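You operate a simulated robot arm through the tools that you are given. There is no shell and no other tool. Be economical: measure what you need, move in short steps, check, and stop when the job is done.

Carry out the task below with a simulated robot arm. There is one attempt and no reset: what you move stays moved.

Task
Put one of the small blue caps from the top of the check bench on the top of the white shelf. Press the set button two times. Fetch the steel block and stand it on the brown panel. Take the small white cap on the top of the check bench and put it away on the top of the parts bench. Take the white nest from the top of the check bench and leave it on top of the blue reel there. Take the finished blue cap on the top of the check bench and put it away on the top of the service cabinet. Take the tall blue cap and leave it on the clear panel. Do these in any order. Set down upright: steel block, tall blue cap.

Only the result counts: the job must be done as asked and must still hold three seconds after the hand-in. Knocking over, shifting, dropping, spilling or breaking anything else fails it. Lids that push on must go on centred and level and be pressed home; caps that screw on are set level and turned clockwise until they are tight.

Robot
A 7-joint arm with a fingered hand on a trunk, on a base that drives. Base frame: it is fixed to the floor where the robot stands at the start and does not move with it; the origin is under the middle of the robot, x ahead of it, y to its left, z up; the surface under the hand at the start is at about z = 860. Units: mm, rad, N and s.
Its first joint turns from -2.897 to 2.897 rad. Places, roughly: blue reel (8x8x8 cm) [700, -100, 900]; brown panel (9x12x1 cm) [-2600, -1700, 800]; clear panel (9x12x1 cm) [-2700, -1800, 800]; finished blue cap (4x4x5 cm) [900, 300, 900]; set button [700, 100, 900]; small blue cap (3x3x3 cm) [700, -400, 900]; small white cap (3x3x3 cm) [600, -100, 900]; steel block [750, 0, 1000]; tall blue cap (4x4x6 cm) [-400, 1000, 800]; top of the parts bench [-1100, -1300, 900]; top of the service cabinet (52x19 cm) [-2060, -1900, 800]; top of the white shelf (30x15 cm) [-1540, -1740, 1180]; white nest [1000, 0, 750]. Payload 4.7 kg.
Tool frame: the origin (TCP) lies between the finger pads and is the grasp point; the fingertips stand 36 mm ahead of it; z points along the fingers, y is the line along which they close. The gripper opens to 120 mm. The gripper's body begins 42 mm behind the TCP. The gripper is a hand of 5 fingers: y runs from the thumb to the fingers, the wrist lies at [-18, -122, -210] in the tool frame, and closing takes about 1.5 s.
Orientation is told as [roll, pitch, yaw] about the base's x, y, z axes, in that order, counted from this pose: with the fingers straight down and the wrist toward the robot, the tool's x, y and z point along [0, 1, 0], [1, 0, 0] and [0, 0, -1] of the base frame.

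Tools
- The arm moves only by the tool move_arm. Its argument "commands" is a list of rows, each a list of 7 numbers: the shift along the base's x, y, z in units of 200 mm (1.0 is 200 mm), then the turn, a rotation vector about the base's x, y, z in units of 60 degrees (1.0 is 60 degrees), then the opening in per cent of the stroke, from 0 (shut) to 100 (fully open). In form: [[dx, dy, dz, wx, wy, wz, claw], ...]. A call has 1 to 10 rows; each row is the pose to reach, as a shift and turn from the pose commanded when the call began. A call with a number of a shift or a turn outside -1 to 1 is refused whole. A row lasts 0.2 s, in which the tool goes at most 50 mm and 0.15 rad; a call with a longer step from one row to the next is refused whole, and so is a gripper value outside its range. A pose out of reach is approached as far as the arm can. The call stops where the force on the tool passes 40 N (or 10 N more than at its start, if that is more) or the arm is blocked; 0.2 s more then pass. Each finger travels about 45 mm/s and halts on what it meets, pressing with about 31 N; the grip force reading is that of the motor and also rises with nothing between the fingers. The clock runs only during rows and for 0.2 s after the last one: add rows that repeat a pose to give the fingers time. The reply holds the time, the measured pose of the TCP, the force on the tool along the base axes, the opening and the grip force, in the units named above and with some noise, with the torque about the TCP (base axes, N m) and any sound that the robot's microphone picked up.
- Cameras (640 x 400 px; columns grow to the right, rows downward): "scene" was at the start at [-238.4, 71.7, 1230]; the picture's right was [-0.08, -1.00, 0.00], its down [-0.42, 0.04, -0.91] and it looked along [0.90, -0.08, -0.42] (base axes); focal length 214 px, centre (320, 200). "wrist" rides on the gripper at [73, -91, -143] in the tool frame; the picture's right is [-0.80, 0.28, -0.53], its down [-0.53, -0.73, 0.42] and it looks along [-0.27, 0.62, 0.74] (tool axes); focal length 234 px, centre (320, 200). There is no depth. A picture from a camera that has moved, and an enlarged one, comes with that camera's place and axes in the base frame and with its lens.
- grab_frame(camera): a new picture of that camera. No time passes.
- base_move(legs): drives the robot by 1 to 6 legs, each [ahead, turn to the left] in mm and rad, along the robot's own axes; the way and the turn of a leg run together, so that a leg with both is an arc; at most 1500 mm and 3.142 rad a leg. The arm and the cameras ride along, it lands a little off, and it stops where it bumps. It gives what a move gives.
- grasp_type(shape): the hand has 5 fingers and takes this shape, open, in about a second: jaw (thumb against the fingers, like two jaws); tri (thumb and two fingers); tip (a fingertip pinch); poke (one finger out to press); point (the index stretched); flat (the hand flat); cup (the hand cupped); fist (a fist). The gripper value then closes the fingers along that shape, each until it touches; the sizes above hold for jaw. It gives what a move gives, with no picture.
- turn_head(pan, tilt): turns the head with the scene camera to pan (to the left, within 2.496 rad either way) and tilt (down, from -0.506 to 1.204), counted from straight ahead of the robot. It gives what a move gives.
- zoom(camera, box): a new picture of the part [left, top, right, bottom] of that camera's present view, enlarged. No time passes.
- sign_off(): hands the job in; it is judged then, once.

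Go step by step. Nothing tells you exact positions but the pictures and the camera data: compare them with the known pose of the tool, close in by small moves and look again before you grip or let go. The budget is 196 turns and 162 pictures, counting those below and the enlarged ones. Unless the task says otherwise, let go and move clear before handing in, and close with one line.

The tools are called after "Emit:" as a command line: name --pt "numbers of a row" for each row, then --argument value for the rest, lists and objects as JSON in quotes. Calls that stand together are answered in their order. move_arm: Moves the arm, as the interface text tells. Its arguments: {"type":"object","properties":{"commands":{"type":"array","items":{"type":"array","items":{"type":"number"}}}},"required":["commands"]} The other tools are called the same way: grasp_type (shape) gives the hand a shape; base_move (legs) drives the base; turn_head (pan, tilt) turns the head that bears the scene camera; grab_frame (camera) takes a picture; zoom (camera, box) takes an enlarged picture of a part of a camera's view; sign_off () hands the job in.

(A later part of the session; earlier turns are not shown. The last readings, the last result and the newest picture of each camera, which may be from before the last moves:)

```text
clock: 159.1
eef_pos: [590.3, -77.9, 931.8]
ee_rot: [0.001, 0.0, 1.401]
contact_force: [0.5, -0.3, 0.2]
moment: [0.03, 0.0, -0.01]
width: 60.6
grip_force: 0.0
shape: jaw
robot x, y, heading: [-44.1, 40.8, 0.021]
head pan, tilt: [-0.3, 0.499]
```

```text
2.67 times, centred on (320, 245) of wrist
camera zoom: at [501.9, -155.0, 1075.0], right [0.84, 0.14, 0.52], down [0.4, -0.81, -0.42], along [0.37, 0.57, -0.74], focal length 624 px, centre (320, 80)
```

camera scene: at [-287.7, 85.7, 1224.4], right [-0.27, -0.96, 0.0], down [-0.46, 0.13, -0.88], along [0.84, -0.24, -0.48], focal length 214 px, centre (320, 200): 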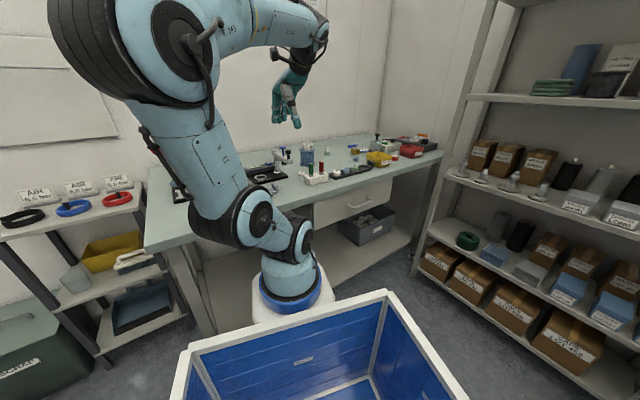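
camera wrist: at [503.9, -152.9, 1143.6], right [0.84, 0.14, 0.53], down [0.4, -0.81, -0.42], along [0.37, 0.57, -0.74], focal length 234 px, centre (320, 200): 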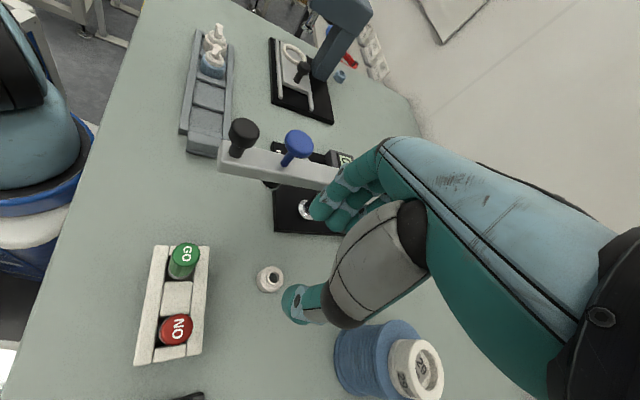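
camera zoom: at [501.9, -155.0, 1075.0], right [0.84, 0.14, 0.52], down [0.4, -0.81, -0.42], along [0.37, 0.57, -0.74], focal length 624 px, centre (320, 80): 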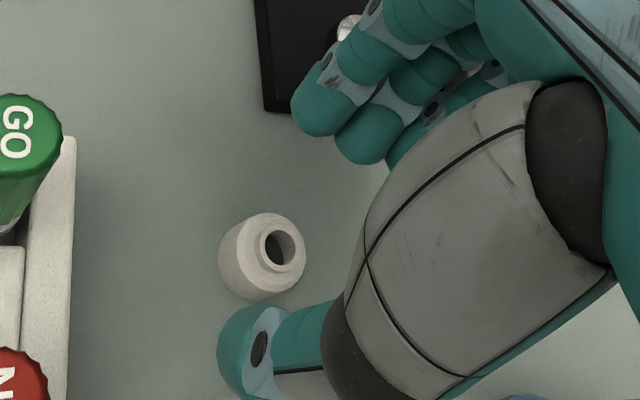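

Shift 4 mm and descend to grip height, then close and lift.

Emit:
move_arm --pt "0.005 -0.02 -0.05 0 0 0 50" --pt "0.005 -0.02 -0.12 0 0 0 50" --pt "0.005 -0.02 -0.15 0 0 0 50" --pt "0.005 -0.02 -0.15 0 0 0 0" --pt "0.005 -0.02 -0.15 0 0 0 0" --pt "0.005 -0.02 -0.15 0 0 0 0" --pt "0.005 -0.02 -0.15 0 0 0 0" --pt "0.005 -0.02 -0.15 0 0 0 0" --pt "0.005 -0.02 -0.05 0 0 0 0" --pt "0.005 -0.02 0.15 0 0 0 0"

Emit:
zoom --camera "wrist" --box '[220, 170, 420, 320]'

```text
clock: 161.3
eef_pos: [590.0, -81.6, 962.3]
ee_rot: [0.001, 0.002, 1.403]
contact_force: [-0.5, -0.4, 0.1]
moment: [0.0, 0.0, 0.03]
width: 21.1
grip_force: 9.9
shape: jaw
robot x, y, heading: [-43.8, 35.0, 0.026]
head pan, tilt: [-0.3, 0.499]
```

```text
2.67 times, centred on (320, 245) of wrist
camera zoom: at [502.8, -159.1, 1105.2], right [0.84, 0.14, 0.52], down [0.4, -0.81, -0.43], along [0.37, 0.57, -0.74], focal length 624 px, centre (320, 80)
```

zoom: 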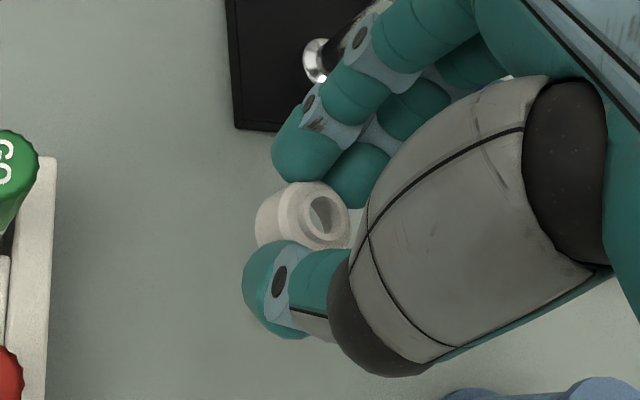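

White cap is held. Retract and drive to the parts bench.

Emit:
move_arm --pt "0 0 0.24 0 0 0 0" --pt "0 0 0.48 0 0 0 0" --pt "-0.1 0 0.68 0 0 0 0" --pt "-0.3 0 0.8 0 0 0 0" --pt "-0.54 0 0.84 0 0 0 0"

Emit:
base_move --legs '[[-600, 0], [0, -2.384], [945, 0], [0, 1.106]]'

Emit:
turn_head --pan 0.1 --tilt 0.5

Emit:
grab_frame --camera "scene"

Emit:
grab_frame --camera "wrist"

```text
clock: 162.5
eef_pos: [481.5, -81.2, 1129.4]
ee_rot: [0.002, 0.001, 1.402]
contact_force: [0.5, -1.5, -0.9]
moment: [0.06, 0.07, 0.03]
width: 21.3
grip_force: 9.5
shape: jaw
robot x, y, heading: [-40.7, 38.1, 0.025]
head pan, tilt: [-0.3, 0.499]
```

```text
clock: 178.9
eef_pos: [-1284.3, -1188.2, 1128.8]
ee_rot: [0.002, 0.0, 0.123]
contact_force: [-0.5, 0.8, 0.4]
moment: [0.02, 0.01, 0.0]
width: 21.0
grip_force: 10.1
shape: jaw
robot x, y, heading: [-1317.4, -651.1, -1.258]
head pan, tilt: [-0.3, 0.499]
```

```text
clock: 179.8
eef_pos: [-1282.7, -1187.6, 1129.2]
ee_rot: [-0.001, -0.001, 0.123]
contact_force: [0.4, -0.5, 0.9]
moment: [0.03, -0.01, 0.0]
width: 21.1
grip_force: 10.4
shape: jaw
robot x, y, heading: [-1319.9, -649.4, -1.253]
head pan, tilt: [0.099, 0.499]
```

```text
90 pictures are left
camera scene: at [-1308.3, -396.0, 1224.4], right [-0.92, -0.4, 0.0], down [-0.19, 0.44, -0.88], along [0.35, -0.8, -0.48], focal length 214 px, centre (320, 200)
```

scene: 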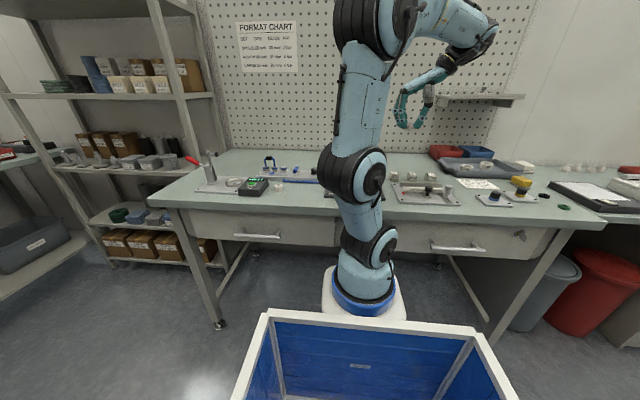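

```text
89 pictures are left
camera wrist: at [-1383.3, -1126.0, 1272.1], right [0.38, -0.76, 0.52], down [-0.66, -0.62, -0.42], along [0.65, -0.19, -0.74], focal length 234 px, centre (320, 200)
```

wrist: 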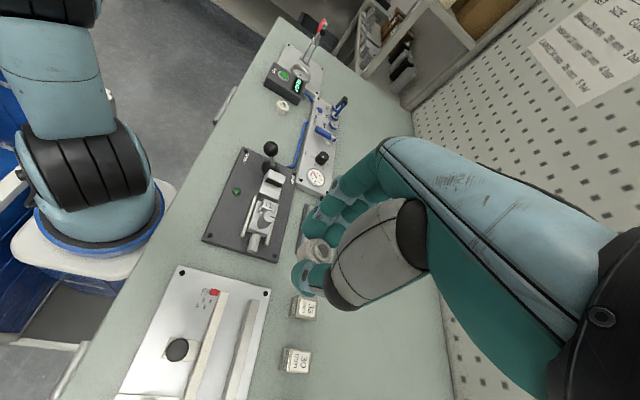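

The back strip of the bench near (-1200,-1430) looks free. Move the hand there and look.

Emit:
move_arm --pt "0.1 -0.2 0 0 0 0 0" --pt "0.2 -0.4 0 0 0 0 0" --pt "0.3 -0.6 -0.05 0 0 0 0" --pt "0.38 -0.8 -0.15 0 0 0 0" --pt "0.42 -1.0 -0.25 0 0 0 0"

Emit:
grab_frame --camera "wrist"

Emit:
zoom --camera "scene" --box '[320, 110, 480, 210]'

```text
clock: 181.0
eef_pos: [-1198.4, -1387.8, 1079.1]
ee_rot: [0.0, 0.003, 0.122]
contact_force: [-0.2, 1.6, 2.0]
moment: [-0.08, 0.01, 0.0]
width: 21.1
grip_force: 10.8
shape: jaw
robot x, y, heading: [-1320.6, -652.1, -1.259]
head pan, tilt: [0.099, 0.499]
```

```text
88 pictures are left
camera wrist: at [-1298.0, -1325.3, 1221.5], right [0.38, -0.76, 0.53], down [-0.66, -0.62, -0.42], along [0.65, -0.19, -0.74], focal length 234 px, centre (320, 200)
```

wrist: 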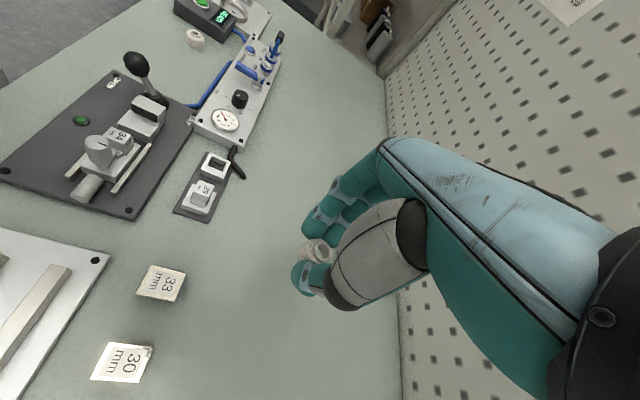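

```text
4.00 times, centred on (400, 160) of scene
camera zoom: at [-1308.3, -395.5, 1224.3], right [-0.92, -0.4, 0.0], down [-0.19, 0.44, -0.88], along [0.35, -0.8, -0.48], focal length 858 px, centre (0, 360)
```

zoom: 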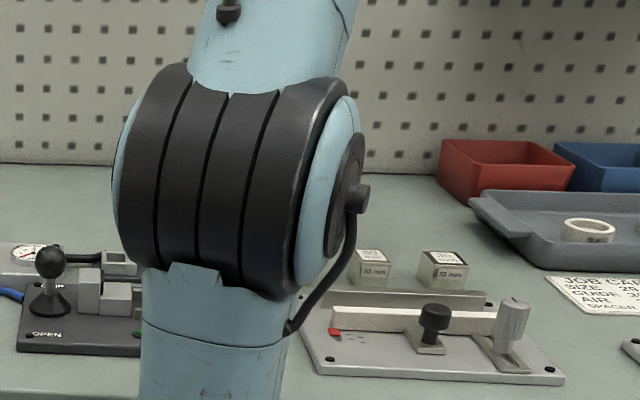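

Directly below is clear bench. Lower quickly to TCP 935, then gradually.

Emit:
move_arm --pt "0 0 -0.24 0 0 0 0" --pt "0 0 -0.48 0 0 0 0" --pt "0 0 -0.66 0 0 0 0" --pt "0 0 -0.72 0 0 0 0" --pt "0 0 -0.76 0 0 0 0" --pt "0 0 -0.79 0 0 0 0"

Emit:
zoom --camera "wrist" --box '[200, 170, 420, 335]'

```text
clock: 182.4
eef_pos: [-1199.7, -1387.4, 920.4]
ee_rot: [-0.001, -0.001, 0.121]
contact_force: [-0.2, 0.7, 0.4]
moment: [0.0, -0.01, -0.02]
width: 21.3
grip_force: 9.9
shape: jaw
robot x, y, heading: [-1321.5, -649.7, -1.259]
head pan, tilt: [0.099, 0.499]
```

```text
2.42 times, centred on (310, 252) of wrist
camera zoom: at [-1300.0, -1325.8, 1063.6], right [0.38, -0.76, 0.52], down [-0.66, -0.62, -0.42], along [0.65, -0.19, -0.74], focal length 568 px, centre (344, 73)
```

zoom: 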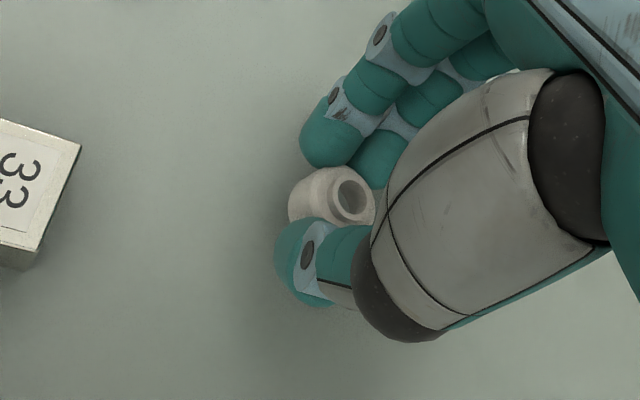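

Emit:
move_arm --pt "0 0 -0.02 0 0 0 0" --pt "0 0 -0.04 0 0 0 0" --pt "0 0 -0.06 0 0 0 0" --pt "0 0 -0.075 0 0 0 0" --pt "0 0 -0.09 0 0 0 0"

```text
clock: 183.6
eef_pos: [-1200.4, -1388.0, 903.3]
ee_rot: [0.0, 0.001, 0.123]
contact_force: [0.1, 0.1, -0.2]
moment: [0.01, -0.02, -0.02]
width: 21.2
grip_force: 10.2
shape: jaw
robot x, y, heading: [-1321.2, -655.9, -1.259]
head pan, tilt: [0.099, 0.499]
```

Emit:
move_arm --pt "0 0 -0.01 0 0 0 0" --pt "0 0 -0.02 0 0 0 0" --pt "0 0 -0.03 0 0 0 0" --pt "0 0 -0.04 0 0 0 0"

```text
clock: 184.6
eef_pos: [-1199.9, -1387.3, 896.5]
ee_rot: [-0.002, 0.0, 0.122]
contact_force: [-2.0, 3.1, 21.2]
moment: [0.08, 0.06, 0.0]
width: 22.8
grip_force: 10.5
shape: jaw
robot x, y, heading: [-1317.9, -650.4, -1.259]
head pan, tilt: [0.099, 0.499]
```

On the bench. Ease, open, rise.

Emit:
move_arm --pt "0 0 0.01 0 0 0 0" --pt "0 0 0.01 0 0 0 25" --pt "0 0 0.01 0 0 0 40" --pt "0 0 0.01 0 0 0 50" --pt "0 0 0.01 0 0 0 50" --pt "0 0 0.15 0 0 0 50" --pt "0 0 0.38 0 0 0 50" --pt "0 0 0.6 0 0 0 50" --pt "0 0 0.83 0 0 0 50" --pt "0 0 1.0 0 0 0 50"

Emit:
grab_frame --camera "wrist"

```text
clock: 186.8
eef_pos: [-1200.5, -1388.3, 1095.2]
ee_rot: [0.001, -0.001, 0.122]
contact_force: [-0.4, -0.1, 0.2]
moment: [0.04, 0.0, -0.01]
width: 59.7
grip_force: 0.1
shape: jaw
robot x, y, heading: [-1319.3, -651.3, -1.257]
head pan, tilt: [0.099, 0.499]
```

```text
85 pictures are left
camera wrist: at [-1300.5, -1327.8, 1238.4], right [0.38, -0.76, 0.52], down [-0.66, -0.62, -0.42], along [0.65, -0.19, -0.74], focal length 234 px, centre (320, 200)
```

wrist: 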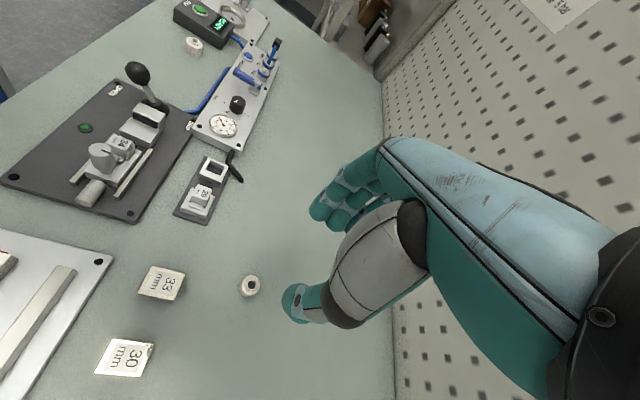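

White cap is placed. While here, look at the white shelf.

Emit:
zoom --camera "scene" --box '[410, 60, 570, 160]'

Emit:
move_arm --pt "-0.06 0.2 0.05 0 0 -0.13 60" --pt "-0.12 0.4 0.1 0 0 -0.26 60" --pt "-0.18 0.6 0.15 0 0 -0.39 60" --pt "-0.24 0.8 0.18 0 0 -0.52 60" --pt "-0.3 1.0 0.2 0 0 -0.65 60" --pt "-0.3 1.0 0.2 0 0 -0.78 60" --pt "-0.3 1.0 0.2 0 0 -0.91 60" --pt "-0.3 1.0 0.2 0 0 -1.0 60"

Emit:
base_move --legs '[[-100, 0], [0, 1.73], [1100, 0], [0, -0.47], [290, 0]]'

```text
4.00 times, centred on (490, 110) of scene
camera zoom: at [-1308.3, -396.1, 1224.5], right [-0.92, -0.4, 0.0], down [-0.19, 0.44, -0.88], along [0.35, -0.8, -0.48], focal length 858 px, centre (-360, 560)
```

zoom: 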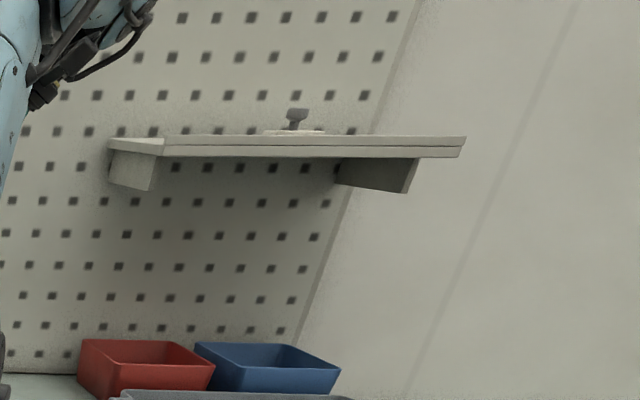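

```text
clock: 188.6
eef_pos: [-1260.4, -1187.7, 1135.8]
ee_rot: [0.001, 0.001, -0.926]
contact_force: [0.4, -0.9, -0.7]
moment: [-0.01, -0.02, 0.01]
width: 71.6
grip_force: 0.0
shape: jaw
robot x, y, heading: [-1317.8, -650.9, -1.258]
head pan, tilt: [0.099, 0.499]
```

```text
clock: 202.1
eef_pos: [465.0, -198.6, 1136.1]
ee_rot: [0.001, 0.0, 0.31]
contact_force: [0.2, 0.3, -1.1]
moment: [0.0, 0.02, -0.02]
width: 71.7
grip_force: 0.2
shape: jaw
robot x, y, heading: [-59.0, -77.3, -0.025]
head pan, tilt: [0.099, 0.499]
```

Back at the check bench. Go for the small blue cap near (713,-400): move toward it and look.

Emit:
move_arm --pt "0.16 -0.16 0 0 0 0 60" --pt "0.32 -0.32 0 0 0 -0.08 60" --pt "0.48 -0.48 0 0 0 -0.16 60" --pt "0.64 -0.64 -0.05 0 0 -0.24 60" --pt "0.8 -0.8 -0.1 0 0 -0.3 60" --pt "0.96 -0.95 -0.2 0 0 -0.3 60" --pt "1.0 -0.98 -0.4 0 0 -0.3 60"

Emit:
grab_frame --camera "wrist"

```text
clock: 203.7
eef_pos: [665.6, -395.1, 1057.1]
ee_rot: [-0.002, -0.002, -0.005]
contact_force: [-0.8, -0.1, 1.7]
moment: [-0.03, 0.0, -0.02]
width: 71.5
grip_force: 0.1
shape: jaw
robot x, y, heading: [-62.8, -75.2, -0.026]
head pan, tilt: [0.099, 0.499]
```

```text
83 pictures are left
camera wrist: at [574.1, -321.5, 1198.8], right [0.27, -0.8, 0.53], down [-0.73, -0.53, -0.42], along [0.62, -0.27, -0.74], focal length 234 px, centre (320, 200)
```

wrist: 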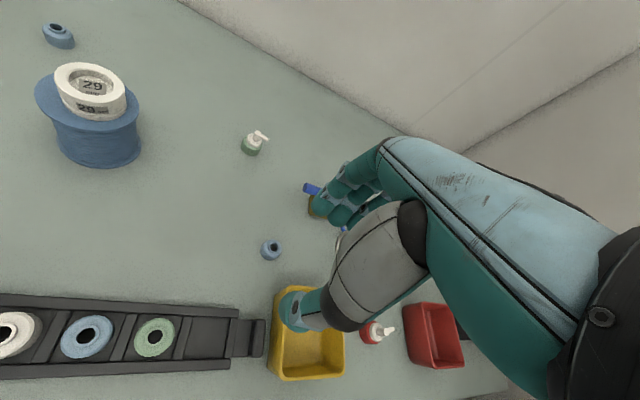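

Cap at (709,-393), bin corner close on the near-right. Turn the hand a bit to keep the thumb off the bin and go above it.

Emit:
move_arm --pt "0.1 0 -0.1 0 0 -0.13 50" --pt "0.21 0.01 -0.25 0 0 -0.26 50" --pt "0.215 0.01 -0.45 0 0 -0.38 50" --pt "0.215 0.01 -0.58 0 0 -0.38 50"

Emit:
zoom --camera "wrist" --box '[200, 170, 420, 335]'

```text
clock: 204.7
eef_pos: [708.7, -393.6, 939.8]
ee_rot: [0.0, -0.002, -0.403]
contact_force: [-0.1, -0.2, 0.5]
moment: [-0.03, 0.03, 0.0]
width: 60.6
grip_force: 0.0
shape: jaw
robot x, y, heading: [-62.5, -73.9, -0.016]
head pan, tilt: [0.099, 0.499]
```

```text
2.42 times, centred on (310, 252) of wrist
camera zoom: at [653.0, -289.4, 1082.8], right [-0.06, -0.85, 0.53], down [-0.88, -0.2, -0.42], along [0.47, -0.49, -0.74], focal length 568 px, centre (344, 73)
```

zoom: 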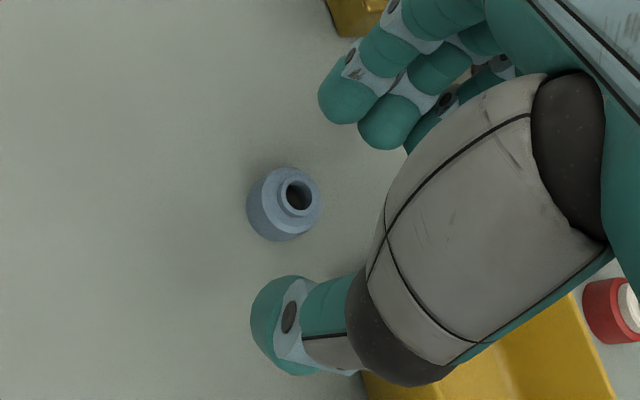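

Cap at (715,-393). Adjust 6 mm, descend, close and lift.

Emit:
move_arm --pt "0.03 0 -0.08 0 0 0 50" --pt "0.03 0 -0.16 0 0 0 50" --pt "0.03 0 -0.19 0 0 0 50" --pt "0.03 0 -0.195 0 0 0 0" --pt "0.03 0 -0.195 0 0 0 0" --pt "0.03 0 -0.195 0 0 0 0" --pt "0.03 0 -0.195 0 0 0 0" --pt "0.03 0 -0.195 0 0 0 0" --pt "0.03 0 -0.1 0 0 0 0" --pt "0.03 0 0.14 0 0 0 0"

Emit:
zoom --camera "wrist" --box '[200, 170, 420, 335]'

```text
clock: 206.9
eef_pos: [714.6, -392.6, 966.8]
ee_rot: [0.0, 0.002, -0.402]
contact_force: [0.7, 0.5, -1.3]
moment: [0.02, -0.02, 0.03]
width: 21.1
grip_force: 10.0
shape: jaw
robot x, y, heading: [-59.0, -81.6, -0.031]
head pan, tilt: [0.099, 0.499]
```

```text
2.42 times, centred on (310, 252) of wrist
camera zoom: at [658.4, -289.7, 1109.9], right [-0.06, -0.85, 0.53], down [-0.88, -0.2, -0.42], along [0.47, -0.49, -0.74], focal length 568 px, centre (344, 73)
```

zoom: 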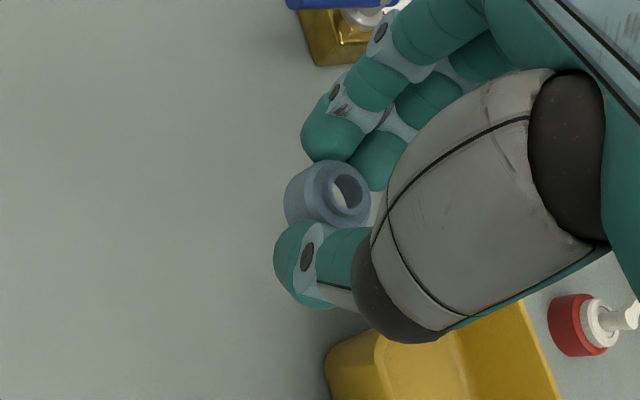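

Blue cap is held. Retract and drive to a stance before the white shelf.

Emit:
move_arm --pt "0 0 0.24 0 0 0 0" --pt "-0.05 0.02 0.46 0 0 0 0" --pt "-0.22 0.09 0.61 0 0 0 0" --pt "-0.41 0.16 0.72 0 0 0 0" --pt "-0.61 0.24 0.8 0 0 0 0" --pt "-0.82 0.32 0.84 0 0 0 0" --pt "-1.0 0.39 0.86 0 0 0 0"

Emit:
base_move --legs '[[-600, 0], [0, -2.447], [1446, 0], [0, 1.217]]'

Emit:
grab_frame --camera "scene"

Emit:
grab_frame --camera "wrist"

```text
clock: 208.5
eef_pos: [514.1, -315.6, 1139.0]
ee_rot: [0.0, 0.0, -0.404]
contact_force: [0.9, -0.7, -1.2]
moment: [0.01, 0.0, 0.02]
width: 21.3
grip_force: 10.4
shape: jaw
robot x, y, heading: [-60.7, -79.7, -0.027]
head pan, tilt: [0.099, 0.499]
```

```text
clock: 223.2
eef_pos: [-2253.6, -1042.3, 1138.4]
ee_rot: [0.002, 0.002, -2.842]
contact_force: [-0.1, 0.4, -0.3]
moment: [-0.03, -0.03, 0.03]
width: 21.3
grip_force: 9.8
shape: jaw
robot x, y, heading: [-1659.7, -850.7, -2.462]
head pan, tilt: [0.099, 0.499]
stopped in leg 3: the robot was blocked; the commanded pose is now the measured one
```

```text
80 pictures are left
camera scene: at [-1417.7, -771.6, 1224.4], right [-0.7, 0.71, 0.0], down [0.34, 0.34, -0.88], along [-0.62, -0.62, -0.48], focal length 214 px, centre (320, 200)
```

scene: 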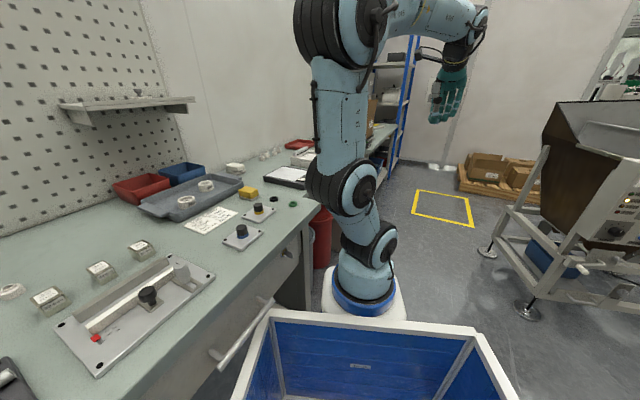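

```text
79 pictures are left
camera wrist: at [-2145.3, -1083.7, 1281.8], right [-0.51, 0.69, 0.52], down [0.55, 0.72, -0.42], along [-0.67, 0.07, -0.74], focal length 234 px, centre (320, 200)
```

wrist: 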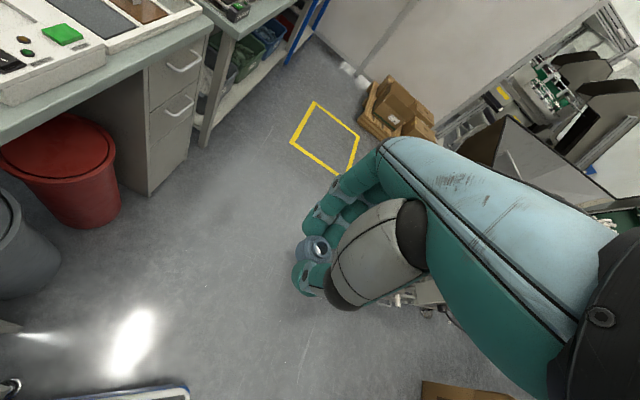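

The base bumped the parts bench's drawer side. Back off and come in facing the bench instead.

Emit:
base_move --legs '[[-250, 0], [0, -0.532], [401, 0], [0, 1.739], [150, 0]]'

Emit:
turn_head --pan 0.0 --tilt 0.25

Emit:
grab_frame --camera "scene"

Emit:
grab_frame --camera "wrist"

```text
clock: 233.6
eef_pos: [-1863.5, -1480.4, 1132.9]
ee_rot: [0.006, 0.015, -1.646]
contact_force: [-0.4, 0.8, 0.6]
moment: [-0.02, -0.02, -0.01]
width: 20.8
grip_force: 10.0
shape: jaw
robot x, y, heading: [-1818.4, -854.5, -1.267]
head pan, tilt: [0.099, 0.499]
stopped in leg 5: the robot was blocked; the commanded pose is now the measured one
```

```text
clock: 234.4
eef_pos: [-1864.1, -1478.1, 1134.8]
ee_rot: [0.006, 0.014, -1.647]
contact_force: [-0.6, 0.3, 0.0]
moment: [0.03, 0.01, 0.01]
width: 20.7
grip_force: 9.5
shape: jaw
robot x, y, heading: [-1818.7, -856.4, -1.268]
head pan, tilt: [0.0, 0.25]
```

```text
78 pictures are left
camera scene: at [-1821.8, -595.0, 1246.1], right [-0.95, -0.3, 0.0], down [-0.07, 0.23, -0.97], along [0.29, -0.93, -0.24], focal length 214 px, centre (320, 200)
```

scene: 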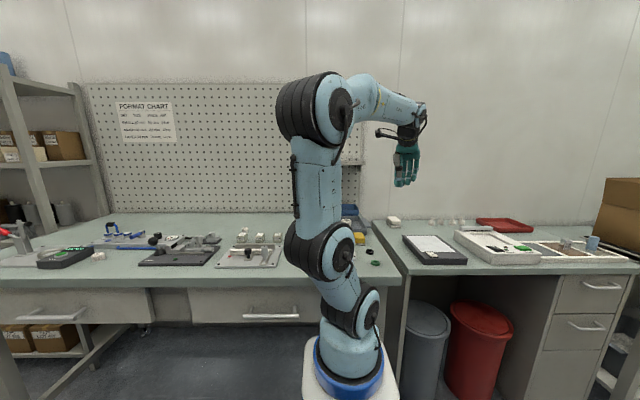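

```text
77 pictures are left
camera wrist: at [-1786.4, -1393.5, 1279.1], right [-0.83, -0.23, 0.52], down [-0.47, 0.78, -0.42], along [-0.31, -0.59, -0.75], focal length 234 px, centre (320, 200)
```

wrist: 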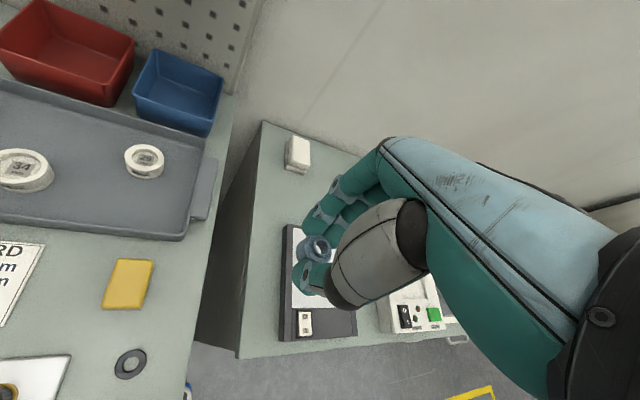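

The base meets the bench edge here, about 925 mm from the shelf centre; I'll back off slightly and raise the hand to look at the shelf.

Emit:
base_move --legs '[[-12, 0]]'

Emit:
move_arm --pt "0.02 0.02 0.22 0 0 0.05 0" --pt "0.06 0.02 0.44 0 0 0.13 0" --pt "0.14 0.02 0.66 0 0 0.25 0" --pt "0.26 0 0.86 0 0 0.36 0" --pt "0.45 -0.02 0.96 0 0 0.36 0"

Emit:
grab_frame --camera "wrist"

Emit:
grab_frame --camera "scene"

```text
clock: 235.1
eef_pos: [-1863.5, -1475.2, 1130.0]
ee_rot: [0.004, 0.021, -1.646]
contact_force: [0.5, -0.2, -0.5]
moment: [-0.01, 0.0, 0.0]
width: 20.9
grip_force: 10.2
shape: jaw
robot x, y, heading: [-1823.2, -848.6, -1.261]
head pan, tilt: [0.0, 0.25]
```

```text
clock: 236.3
eef_pos: [-1773.9, -1477.8, 1322.2]
ee_rot: [0.004, 0.019, -1.267]
contact_force: [-0.6, 0.2, 0.7]
moment: [0.0, -0.05, 0.02]
width: 21.0
grip_force: 10.3
shape: jaw
robot x, y, heading: [-1824.4, -846.0, -1.263]
head pan, tilt: [0.0, 0.25]
```

```text
76 pictures are left
camera wrist: at [-1731.9, -1371.0, 1466.7], right [-0.68, -0.52, 0.52], down [-0.73, 0.55, -0.41], along [-0.07, -0.66, -0.75], focal length 234 px, centre (320, 200)
```

wrist: 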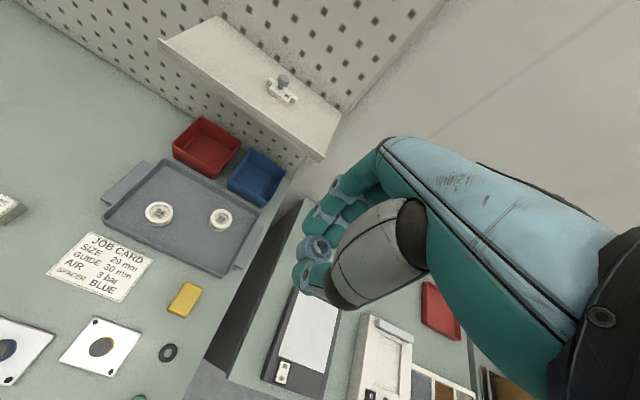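

```text
75 pictures are left
camera scene: at [-1819.9, -597.5, 1247.6], right [-0.95, -0.3, 0.0], down [-0.07, 0.24, -0.97], along [0.29, -0.92, -0.25], focal length 214 px, centre (320, 200)
```

scene: 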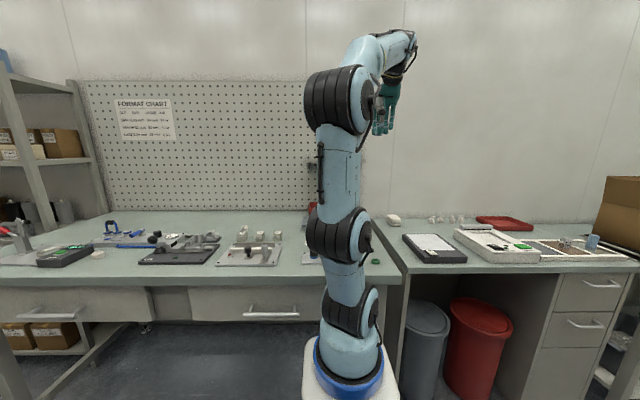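

Shelf measured: top at z≈1180, front-right corner (-1691,-1679), an object near (-1576,-1730). I'll place the cap at about (-1645,-1715), tilting the hand slightly forward for reach.

Emit:
move_arm --pt "0.08 -0.18 -0.02 -0.07 -0.022 0 0" --pt "0.18 -0.38 -0.04 -0.14 -0.044 0 0" --pt "0.28 -0.58 -0.06 -0.21 -0.066 0 0" --pt "0.38 -0.78 -0.08 -0.273 -0.086 0 0" --pt "0.48 -0.97 -0.1 -0.273 -0.086 0 0"

Emit:
grab_frame --camera "wrist"

```text
clock: 237.5
eef_pos: [-1675.4, -1673.4, 1302.1]
ee_rot: [0.003, -0.284, -1.269]
contact_force: [-0.7, 0.3, 1.2]
moment: [-0.03, 0.0, -0.01]
width: 21.1
grip_force: 10.1
shape: jaw
robot x, y, heading: [-1823.8, -846.4, -1.263]
head pan, tilt: [0.0, 0.25]
```

```text
74 pictures are left
camera wrist: at [-1646.4, -1528.8, 1414.2], right [-0.73, -0.36, 0.58], down [-0.68, 0.4, -0.61], along [-0.01, -0.84, -0.53], focal length 234 px, centre (320, 200)
```

wrist: 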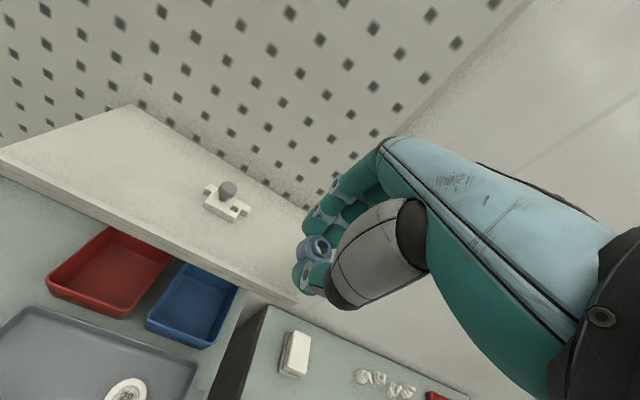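

Move to (-1648,-1723) at z 1250 and check.

Emit:
move_arm --pt "0.06 -0.12 -0.05 0 0 0 0" --pt "0.135 -0.25 -0.12 0 0 0 0" --pt "0.135 -0.25 -0.26 0 0 0 0"

Emit:
grab_frame --camera "wrist"

```text
clock: 238.3
eef_pos: [-1648.9, -1723.6, 1249.0]
ee_rot: [0.003, -0.281, -1.269]
contact_force: [0.8, 0.3, -0.3]
moment: [0.02, -0.01, 0.01]
width: 20.8
grip_force: 10.1
shape: jaw
robot x, y, heading: [-1825.0, -844.1, -1.266]
head pan, tilt: [0.0, 0.25]
```

```text
73 pictures are left
camera wrist: at [-1619.1, -1580.1, 1361.4], right [-0.73, -0.36, 0.58], down [-0.68, 0.4, -0.61], along [-0.01, -0.84, -0.54], focal length 234 px, centre (320, 200)
```

wrist: 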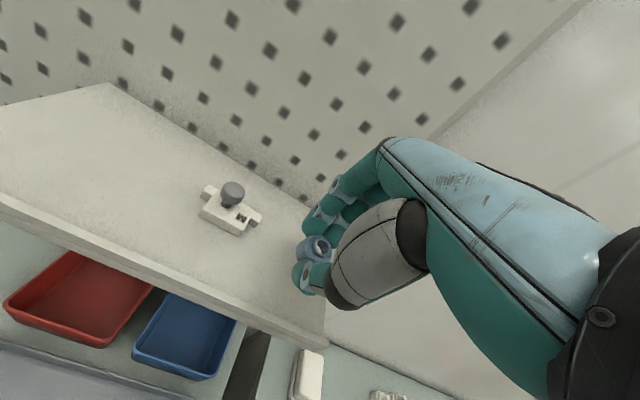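

Good spot. Lower gradually to contact.

Emit:
move_arm --pt "0 0 -0.04 0 0 0 0" --pt "0 0 -0.07 0 0 0 0" --pt "0 0 -0.09 0 0 0 0" --pt "0 0 -0.105 0 0 0 0" --pt "0 0 -0.12 0 0 0 0"

```text
clock: 239.5
eef_pos: [-1650.4, -1723.5, 1224.7]
ee_rot: [0.004, -0.28, -1.269]
contact_force: [-0.1, 0.5, -0.9]
moment: [0.01, -0.02, -0.01]
width: 21.2
grip_force: 9.5
shape: jaw
robot x, y, heading: [-1824.8, -844.7, -1.267]
head pan, tilt: [0.0, 0.25]
```

Emit:
move_arm --pt "0 0 -0.01 0 0 0 0" --pt "0 0 -0.02 0 0 0 0" --pt "0 0 -0.03 0 0 0 0" --pt "0 0 -0.04 0 0 0 0" --pt "0 0 -0.05 0 0 0 0"

Emit:
zoom --camera "wrist" --box '[200, 170, 420, 335]'

```text
clock: 240.7
eef_pos: [-1650.3, -1723.5, 1214.9]
ee_rot: [0.003, -0.281, -1.268]
contact_force: [0.0, -0.7, 0.6]
moment: [-0.01, 0.0, 0.01]
width: 20.9
grip_force: 10.1
shape: jaw
robot x, y, heading: [-1825.6, -848.1, -1.264]
head pan, tilt: [0.0, 0.25]
```

```text
2.42 times, centred on (310, 252) of wrist
camera zoom: at [-1620.5, -1579.2, 1328.2], right [-0.73, -0.36, 0.58], down [-0.68, 0.4, -0.61], along [-0.01, -0.84, -0.54], focal length 568 px, centre (344, 73)
```

zoom: 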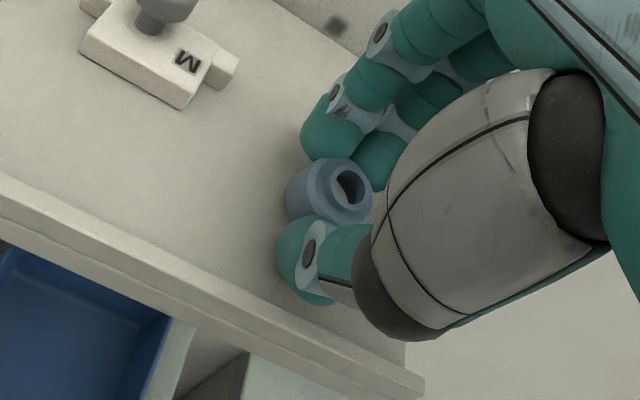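

Not yet touching; move 10 mm further in and continue down.

Emit:
move_arm --pt "0.015 -0.045 -0.01 0 0 0 0" --pt "0.015 -0.045 -0.02 0 0 0 0" --pt "0.015 -0.045 -0.03 0 0 0 0" --pt "0.015 -0.045 -0.04 0 0 0 0" --pt "0.015 -0.045 -0.05 0 0 0 0"

```text
clock: 241.9
eef_pos: [-1647.2, -1732.0, 1210.8]
ee_rot: [0.004, -0.289, -1.269]
contact_force: [-2.1, 4.0, 26.7]
moment: [0.37, -0.01, 0.05]
width: 24.3
grip_force: 9.8
shape: jaw
robot x, y, heading: [-1829.9, -845.1, -1.268]
head pan, tilt: [0.0, 0.25]
```

Contact. Ease up and open a little, then rise.

Emit:
move_arm --pt "0 0 0.025 0 0 0 0" --pt "0 0 0.03 0 0 0 22" --pt "0 0 0.03 0 0 0 30" --pt "0 0 0.035 0 0 0 36" --pt "0 0 0.04 0 0 0 42" --pt "0 0 0.06 0 0 0 48" --pt "0 0 0.12 0 0 0 50" --pt "0 0 0.25 0 0 0 50" --pt "0 0 0.45 0 0 0 50"

Emit:
grab_frame --camera "wrist"

```text
clock: 243.9
eef_pos: [-1647.1, -1732.4, 1294.8]
ee_rot: [0.004, -0.281, -1.27]
contact_force: [1.1, -2.1, -0.2]
moment: [-0.02, 0.01, 0.02]
width: 59.6
grip_force: 0.1
shape: jaw
robot x, y, heading: [-1822.1, -846.7, -1.268]
head pan, tilt: [0.0, 0.25]
```

```text
71 pictures are left
camera wrist: at [-1616.4, -1588.9, 1407.7], right [-0.73, -0.36, 0.58], down [-0.68, 0.4, -0.61], along [-0.01, -0.84, -0.54], focal length 234 px, centre (320, 200)
```

wrist: 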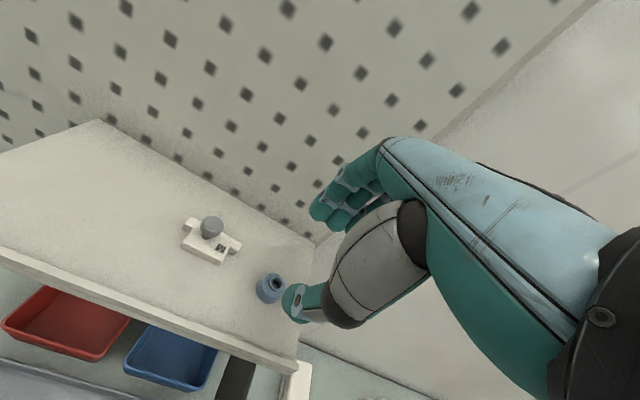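

The blue cap stands on the shelf. Retract and drive back for the finished blue cap.

Emit:
move_arm --pt "-0.03 0.2 0.02 0.06 0.02 0 60" --pt "-0.07 0.42 0.02 0.12 0.04 0 60" --pt "-0.1 0.64 0 0.19 0.06 0 60" --pt "-0.14 0.86 -0.05 0.25 0.08 0 60" --pt "-0.18 1.0 -0.1 0.268 0.084 0 60"

Emit:
base_move --legs '[[-300, 0], [0, 1.74], [1363, 0], [0, -0.473]]'

```text
clock: 245.1
eef_pos: [-1682.9, -1532.8, 1275.2]
ee_rot: [0.003, 0.014, -1.271]
contact_force: [-0.2, 0.1, 0.4]
moment: [0.06, -0.01, 0.02]
width: 71.6
grip_force: 0.0
shape: jaw
robot x, y, heading: [-1823.5, -847.3, -1.267]
head pan, tilt: [0.0, 0.25]
```

```text
clock: 259.3
eef_pos: [4.8, -13.7, 1276.5]
ee_rot: [0.002, 0.012, -0.019]
contact_force: [-0.6, -1.0, 0.1]
moment: [0.02, -0.01, -0.03]
width: 71.8
grip_force: 0.0
shape: jaw
robot x, y, heading: [-689.7, 70.3, -0.008]
head pan, tilt: [0.0, 0.25]
```

Drive ahead to the bench and look with both cameras.

Emit:
base_move --legs '[[670, 0]]'

Emit:
move_arm --pt "0.1 0.2 -0.05 0.002 -0.01 0 60" --pt "0.2 0.4 -0.12 0.002 -0.01 0 60" --pt "0.3 0.6 -0.2 0.002 -0.01 0 60" --pt "0.4 0.8 -0.3 0.002 -0.01 0 60" --pt "0.5 1.0 -0.4 0.002 -0.01 0 60" --pt "0.6 1.0 -0.55 0.002 -0.01 0 60"

Emit:
grab_frame --camera "wrist"

```text
clock: 263.0
eef_pos: [677.3, -23.1, 1277.1]
ee_rot: [0.004, 0.012, -0.017]
contact_force: [0.8, 0.2, -0.4]
moment: [-0.01, -0.03, 0.01]
width: 71.6
grip_force: 0.1
shape: jaw
robot x, y, heading: [-20.8, 58.7, -0.013]
head pan, tilt: [0.0, 0.25]
```

```text
clock: 264.4
eef_pos: [797.4, 176.7, 1165.6]
ee_rot: [0.005, 0.003, -0.017]
contact_force: [-1.0, -0.3, 1.6]
moment: [-0.02, 0.0, -0.05]
width: 71.8
grip_force: 0.1
shape: jaw
robot x, y, heading: [-17.1, 58.0, -0.019]
head pan, tilt: [0.0, 0.25]
```

```text
70 pictures are left
camera wrist: at [706.7, 251.3, 1310.0], right [0.27, -0.81, 0.52], down [-0.74, -0.52, -0.43], along [0.61, -0.27, -0.74], focal length 234 px, centre (320, 200)
```

wrist: 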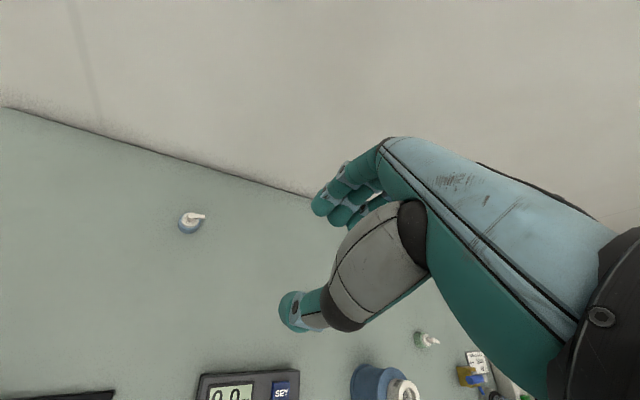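

Finished cap at about (860,300). Move above it.

Emit:
move_arm --pt "0.1 0.18 -0.1 0 0 0 60" --pt "0.2 0.36 -0.2 0 0 0 60" --pt "0.3 0.54 -0.32 0 0 0 60" --pt "0.315 0.62 -0.52 0 0 0 60" --pt "0.315 0.62 -0.75 0 0 0 60" --pt "0.315 0.62 -0.88 0 0 0 60"

Emit:
zoom --camera "wrist" --box '[180, 170, 420, 335]'

```text
clock: 265.8
eef_pos: [859.9, 301.8, 989.7]
ee_rot: [0.004, 0.003, -0.017]
contact_force: [0.5, -0.6, 0.4]
moment: [0.0, -0.04, 0.02]
width: 71.7
grip_force: 0.1
shape: jaw
robot x, y, heading: [-20.6, 62.0, -0.015]
head pan, tilt: [0.0, 0.25]
```

```text
2.42 times, centred on (300, 252) of wrist
camera zoom: at [770.8, 375.4, 1133.8], right [0.27, -0.81, 0.52], down [-0.74, -0.52, -0.43], along [0.61, -0.27, -0.74], focal length 568 px, centre (368, 73)
```

zoom: 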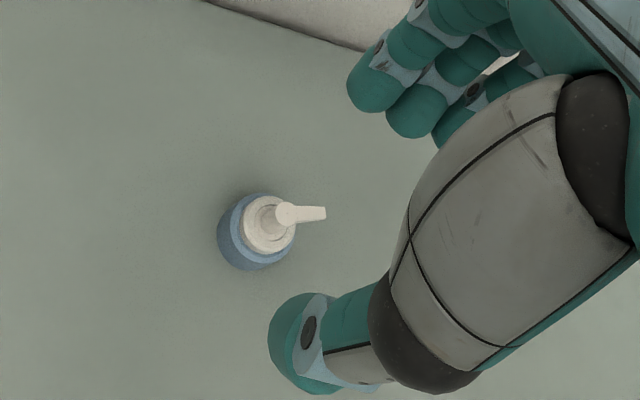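

Cap axis at about (865,306), spout pointing right. I'll use the three-finger shape so ring and little fingers stay off the spout.

Emit:
grasp_type --shape "tri"

Emit:
move_arm --pt "0.02 0.02 -0.15 0 0 0 60" --pt "0.025 0.02 -0.28 0 0 0 60"

Emit:
zoom --camera "wrist" --box '[180, 170, 420, 335]'

```text
clock: 266.7
eef_pos: [860.7, 300.5, 990.9]
ee_rot: [0.005, 0.002, -0.016]
contact_force: [0.8, 0.0, -0.3]
moment: [0.02, -0.01, 0.02]
width: 119.9
grip_force: 0.0
shape: tri
robot x, y, heading: [-15.5, 58.6, -0.013]
head pan, tilt: [0.0, 0.25]
```

```text
clock: 267.3
eef_pos: [866.1, 305.7, 934.1]
ee_rot: [0.007, 0.0, -0.017]
contact_force: [0.1, 0.2, 1.3]
moment: [-0.01, 0.01, -0.01]
width: 72.5
grip_force: 0.1
shape: tri
robot x, y, heading: [-16.0, 59.9, -0.017]
head pan, tilt: [0.0, 0.25]
```

```text
2.42 times, centred on (300, 252) of wrist
camera zoom: at [776.0, 379.1, 1077.4], right [0.27, -0.81, 0.52], down [-0.74, -0.52, -0.43], along [0.62, -0.27, -0.74], focal length 568 px, centre (368, 73)
```

zoom: 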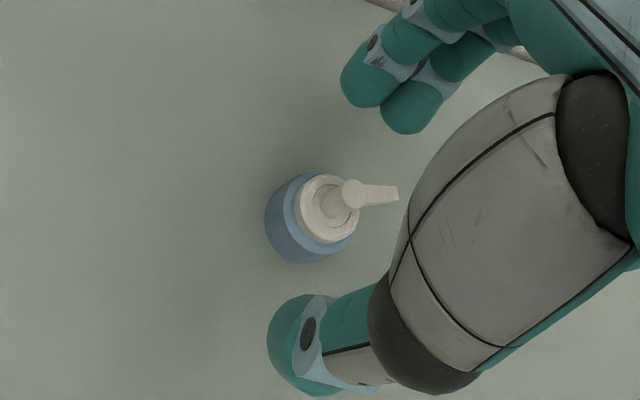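

Centred. Descend, close and lift.

Emit:
move_arm --pt "0 0 -0.08 0 0 0 60" --pt "0 0 -0.14 0 0 0 60" --pt "0 0 -0.165 0 0 0 50" --pt "0 0 -0.165 0 0 0 0" --pt "0 0 -0.165 0 0 0 0" --pt "0 0 -0.165 0 0 0 0" --pt "0 0 -0.165 0 0 0 0" --pt "0 0 -0.165 0 0 0 0" --pt "0 0 -0.08 0 0 0 0" --pt "0 0 0.15 0 0 0 0"

Emit:
zoom --camera "wrist" --box '[180, 170, 420, 335]'

```text
clock: 269.5
eef_pos: [865.2, 305.4, 963.3]
ee_rot: [0.004, 0.002, -0.017]
contact_force: [0.6, -0.2, -1.5]
moment: [0.01, 0.0, 0.0]
width: 26.5
grip_force: 9.7
shape: tri
robot x, y, heading: [-20.3, 58.1, -0.013]
head pan, tilt: [0.0, 0.25]
```

```text
2.42 times, centred on (300, 252) of wrist
camera zoom: at [775.9, 379.4, 1107.1], right [0.27, -0.81, 0.52], down [-0.74, -0.52, -0.42], along [0.61, -0.27, -0.74], focal length 568 px, centre (368, 73)
```

zoom: 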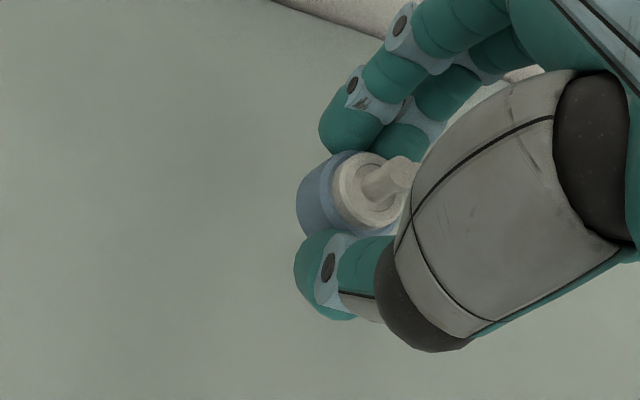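

Held. Retract and drive to the service cabinet.

Emit:
move_arm --pt "0 0 0.24 0 0 0 0" --pt "-0.03 -0.01 0.47 0 0 0 0" --pt "-0.18 -0.05 0.63 0 0 0 0" --pt "-0.36 -0.11 0.76 0 0 0 0" --pt "-0.55 -0.17 0.87 0 0 0 0" --pt "-0.76 -0.24 0.95 0 0 0 0" --pt "-0.97 -0.3 0.97 0 0 0 0"

Emit:
base_move --legs '[[-600, 0], [0, -2.604], [1018, 0], [1018, 0], [0, 1.364]]'

Emit:
grab_frame --camera "wrist"

Emit:
grab_frame --camera "scene"

```text
clock: 271.1
eef_pos: [671.8, 246.0, 1158.0]
ee_rot: [0.002, 0.002, -0.017]
contact_force: [1.2, 0.0, -1.7]
moment: [0.0, 0.01, 0.0]
width: 26.3
grip_force: 10.0
shape: tri
robot x, y, heading: [-17.0, 60.9, -0.018]
head pan, tilt: [0.0, 0.25]
```

```text
clock: 293.8
eef_pos: [-2052.5, -1501.9, 1159.5]
ee_rot: [0.006, 0.002, -1.309]
contact_force: [0.3, -0.1, 0.1]
moment: [0.02, -0.01, 0.01]
width: 26.1
grip_force: 10.3
shape: tri
robot x, y, heading: [-2425.3, -889.1, -1.307]
head pan, tilt: [0.0, 0.25]
```

```text
66 pictures are left
camera wrist: at [-2007.6, -1394.5, 1302.4], right [-0.71, -0.48, 0.52], down [-0.7, 0.57, -0.43], along [-0.09, -0.67, -0.74], focal length 234 px, centre (320, 200)
```

wrist: 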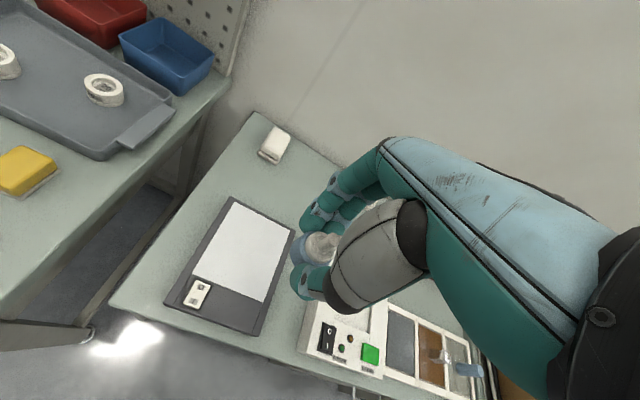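

```text
65 pictures are left
camera scene: at [-2407.3, -641.6, 1247.5], right [-0.97, -0.26, 0.0], down [-0.06, 0.24, -0.97], along [0.25, -0.94, -0.25], focal length 214 px, centre (320, 200)
```

scene: 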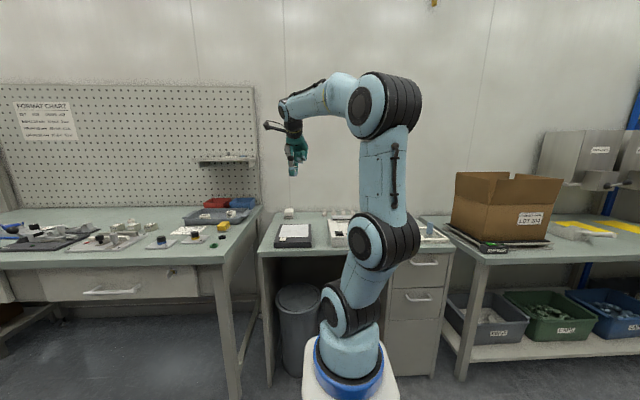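

Cabinet in view; drive 155 mm closer and look again.

Emit:
base_move --legs '[[0, 0.05], [155, 0]]'

Emit:
grab_frame --camera "wrist"

Emit:
zoom --camera "scene" --box '[240, 170, 400, 270]'

```text
clock: 295.6
eef_pos: [-1975.7, -1631.3, 1158.9]
ee_rot: [0.005, 0.003, -1.26]
contact_force: [0.3, -0.7, -0.4]
moment: [0.0, -0.01, -0.04]
width: 26.4
grip_force: 9.7
shape: tri
robot x, y, heading: [-2376.1, -1038.5, -1.26]
head pan, tilt: [0.0, 0.25]
```

```text
64 pictures are left
camera wrist: at [-1935.5, -1520.8, 1302.4], right [-0.68, -0.51, 0.52], down [-0.73, 0.54, -0.43], along [-0.06, -0.67, -0.74], focal length 234 px, centre (320, 200)
```

wrist: 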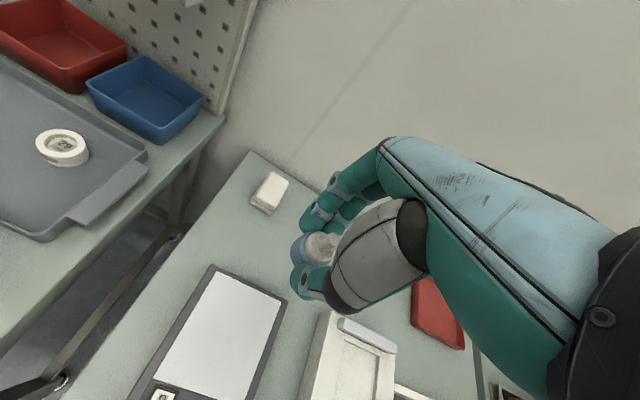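

```text
4.00 times, centred on (320, 220) of scene
camera zoom: at [-2371.8, -788.4, 1247.5], right [-0.95, -0.31, 0.0], down [-0.08, 0.24, -0.97], along [0.3, -0.92, -0.25], focal length 858 px, centre (320, 120)
```

zoom: 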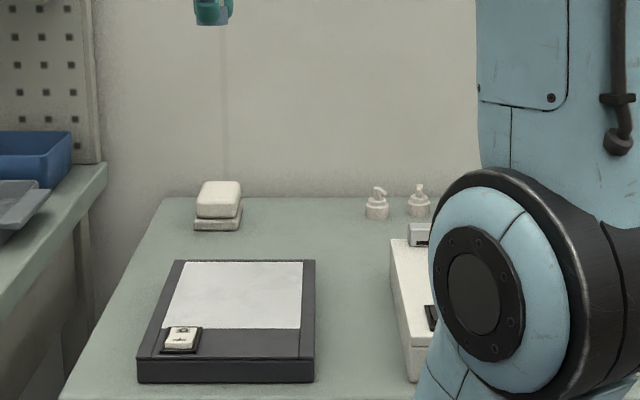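

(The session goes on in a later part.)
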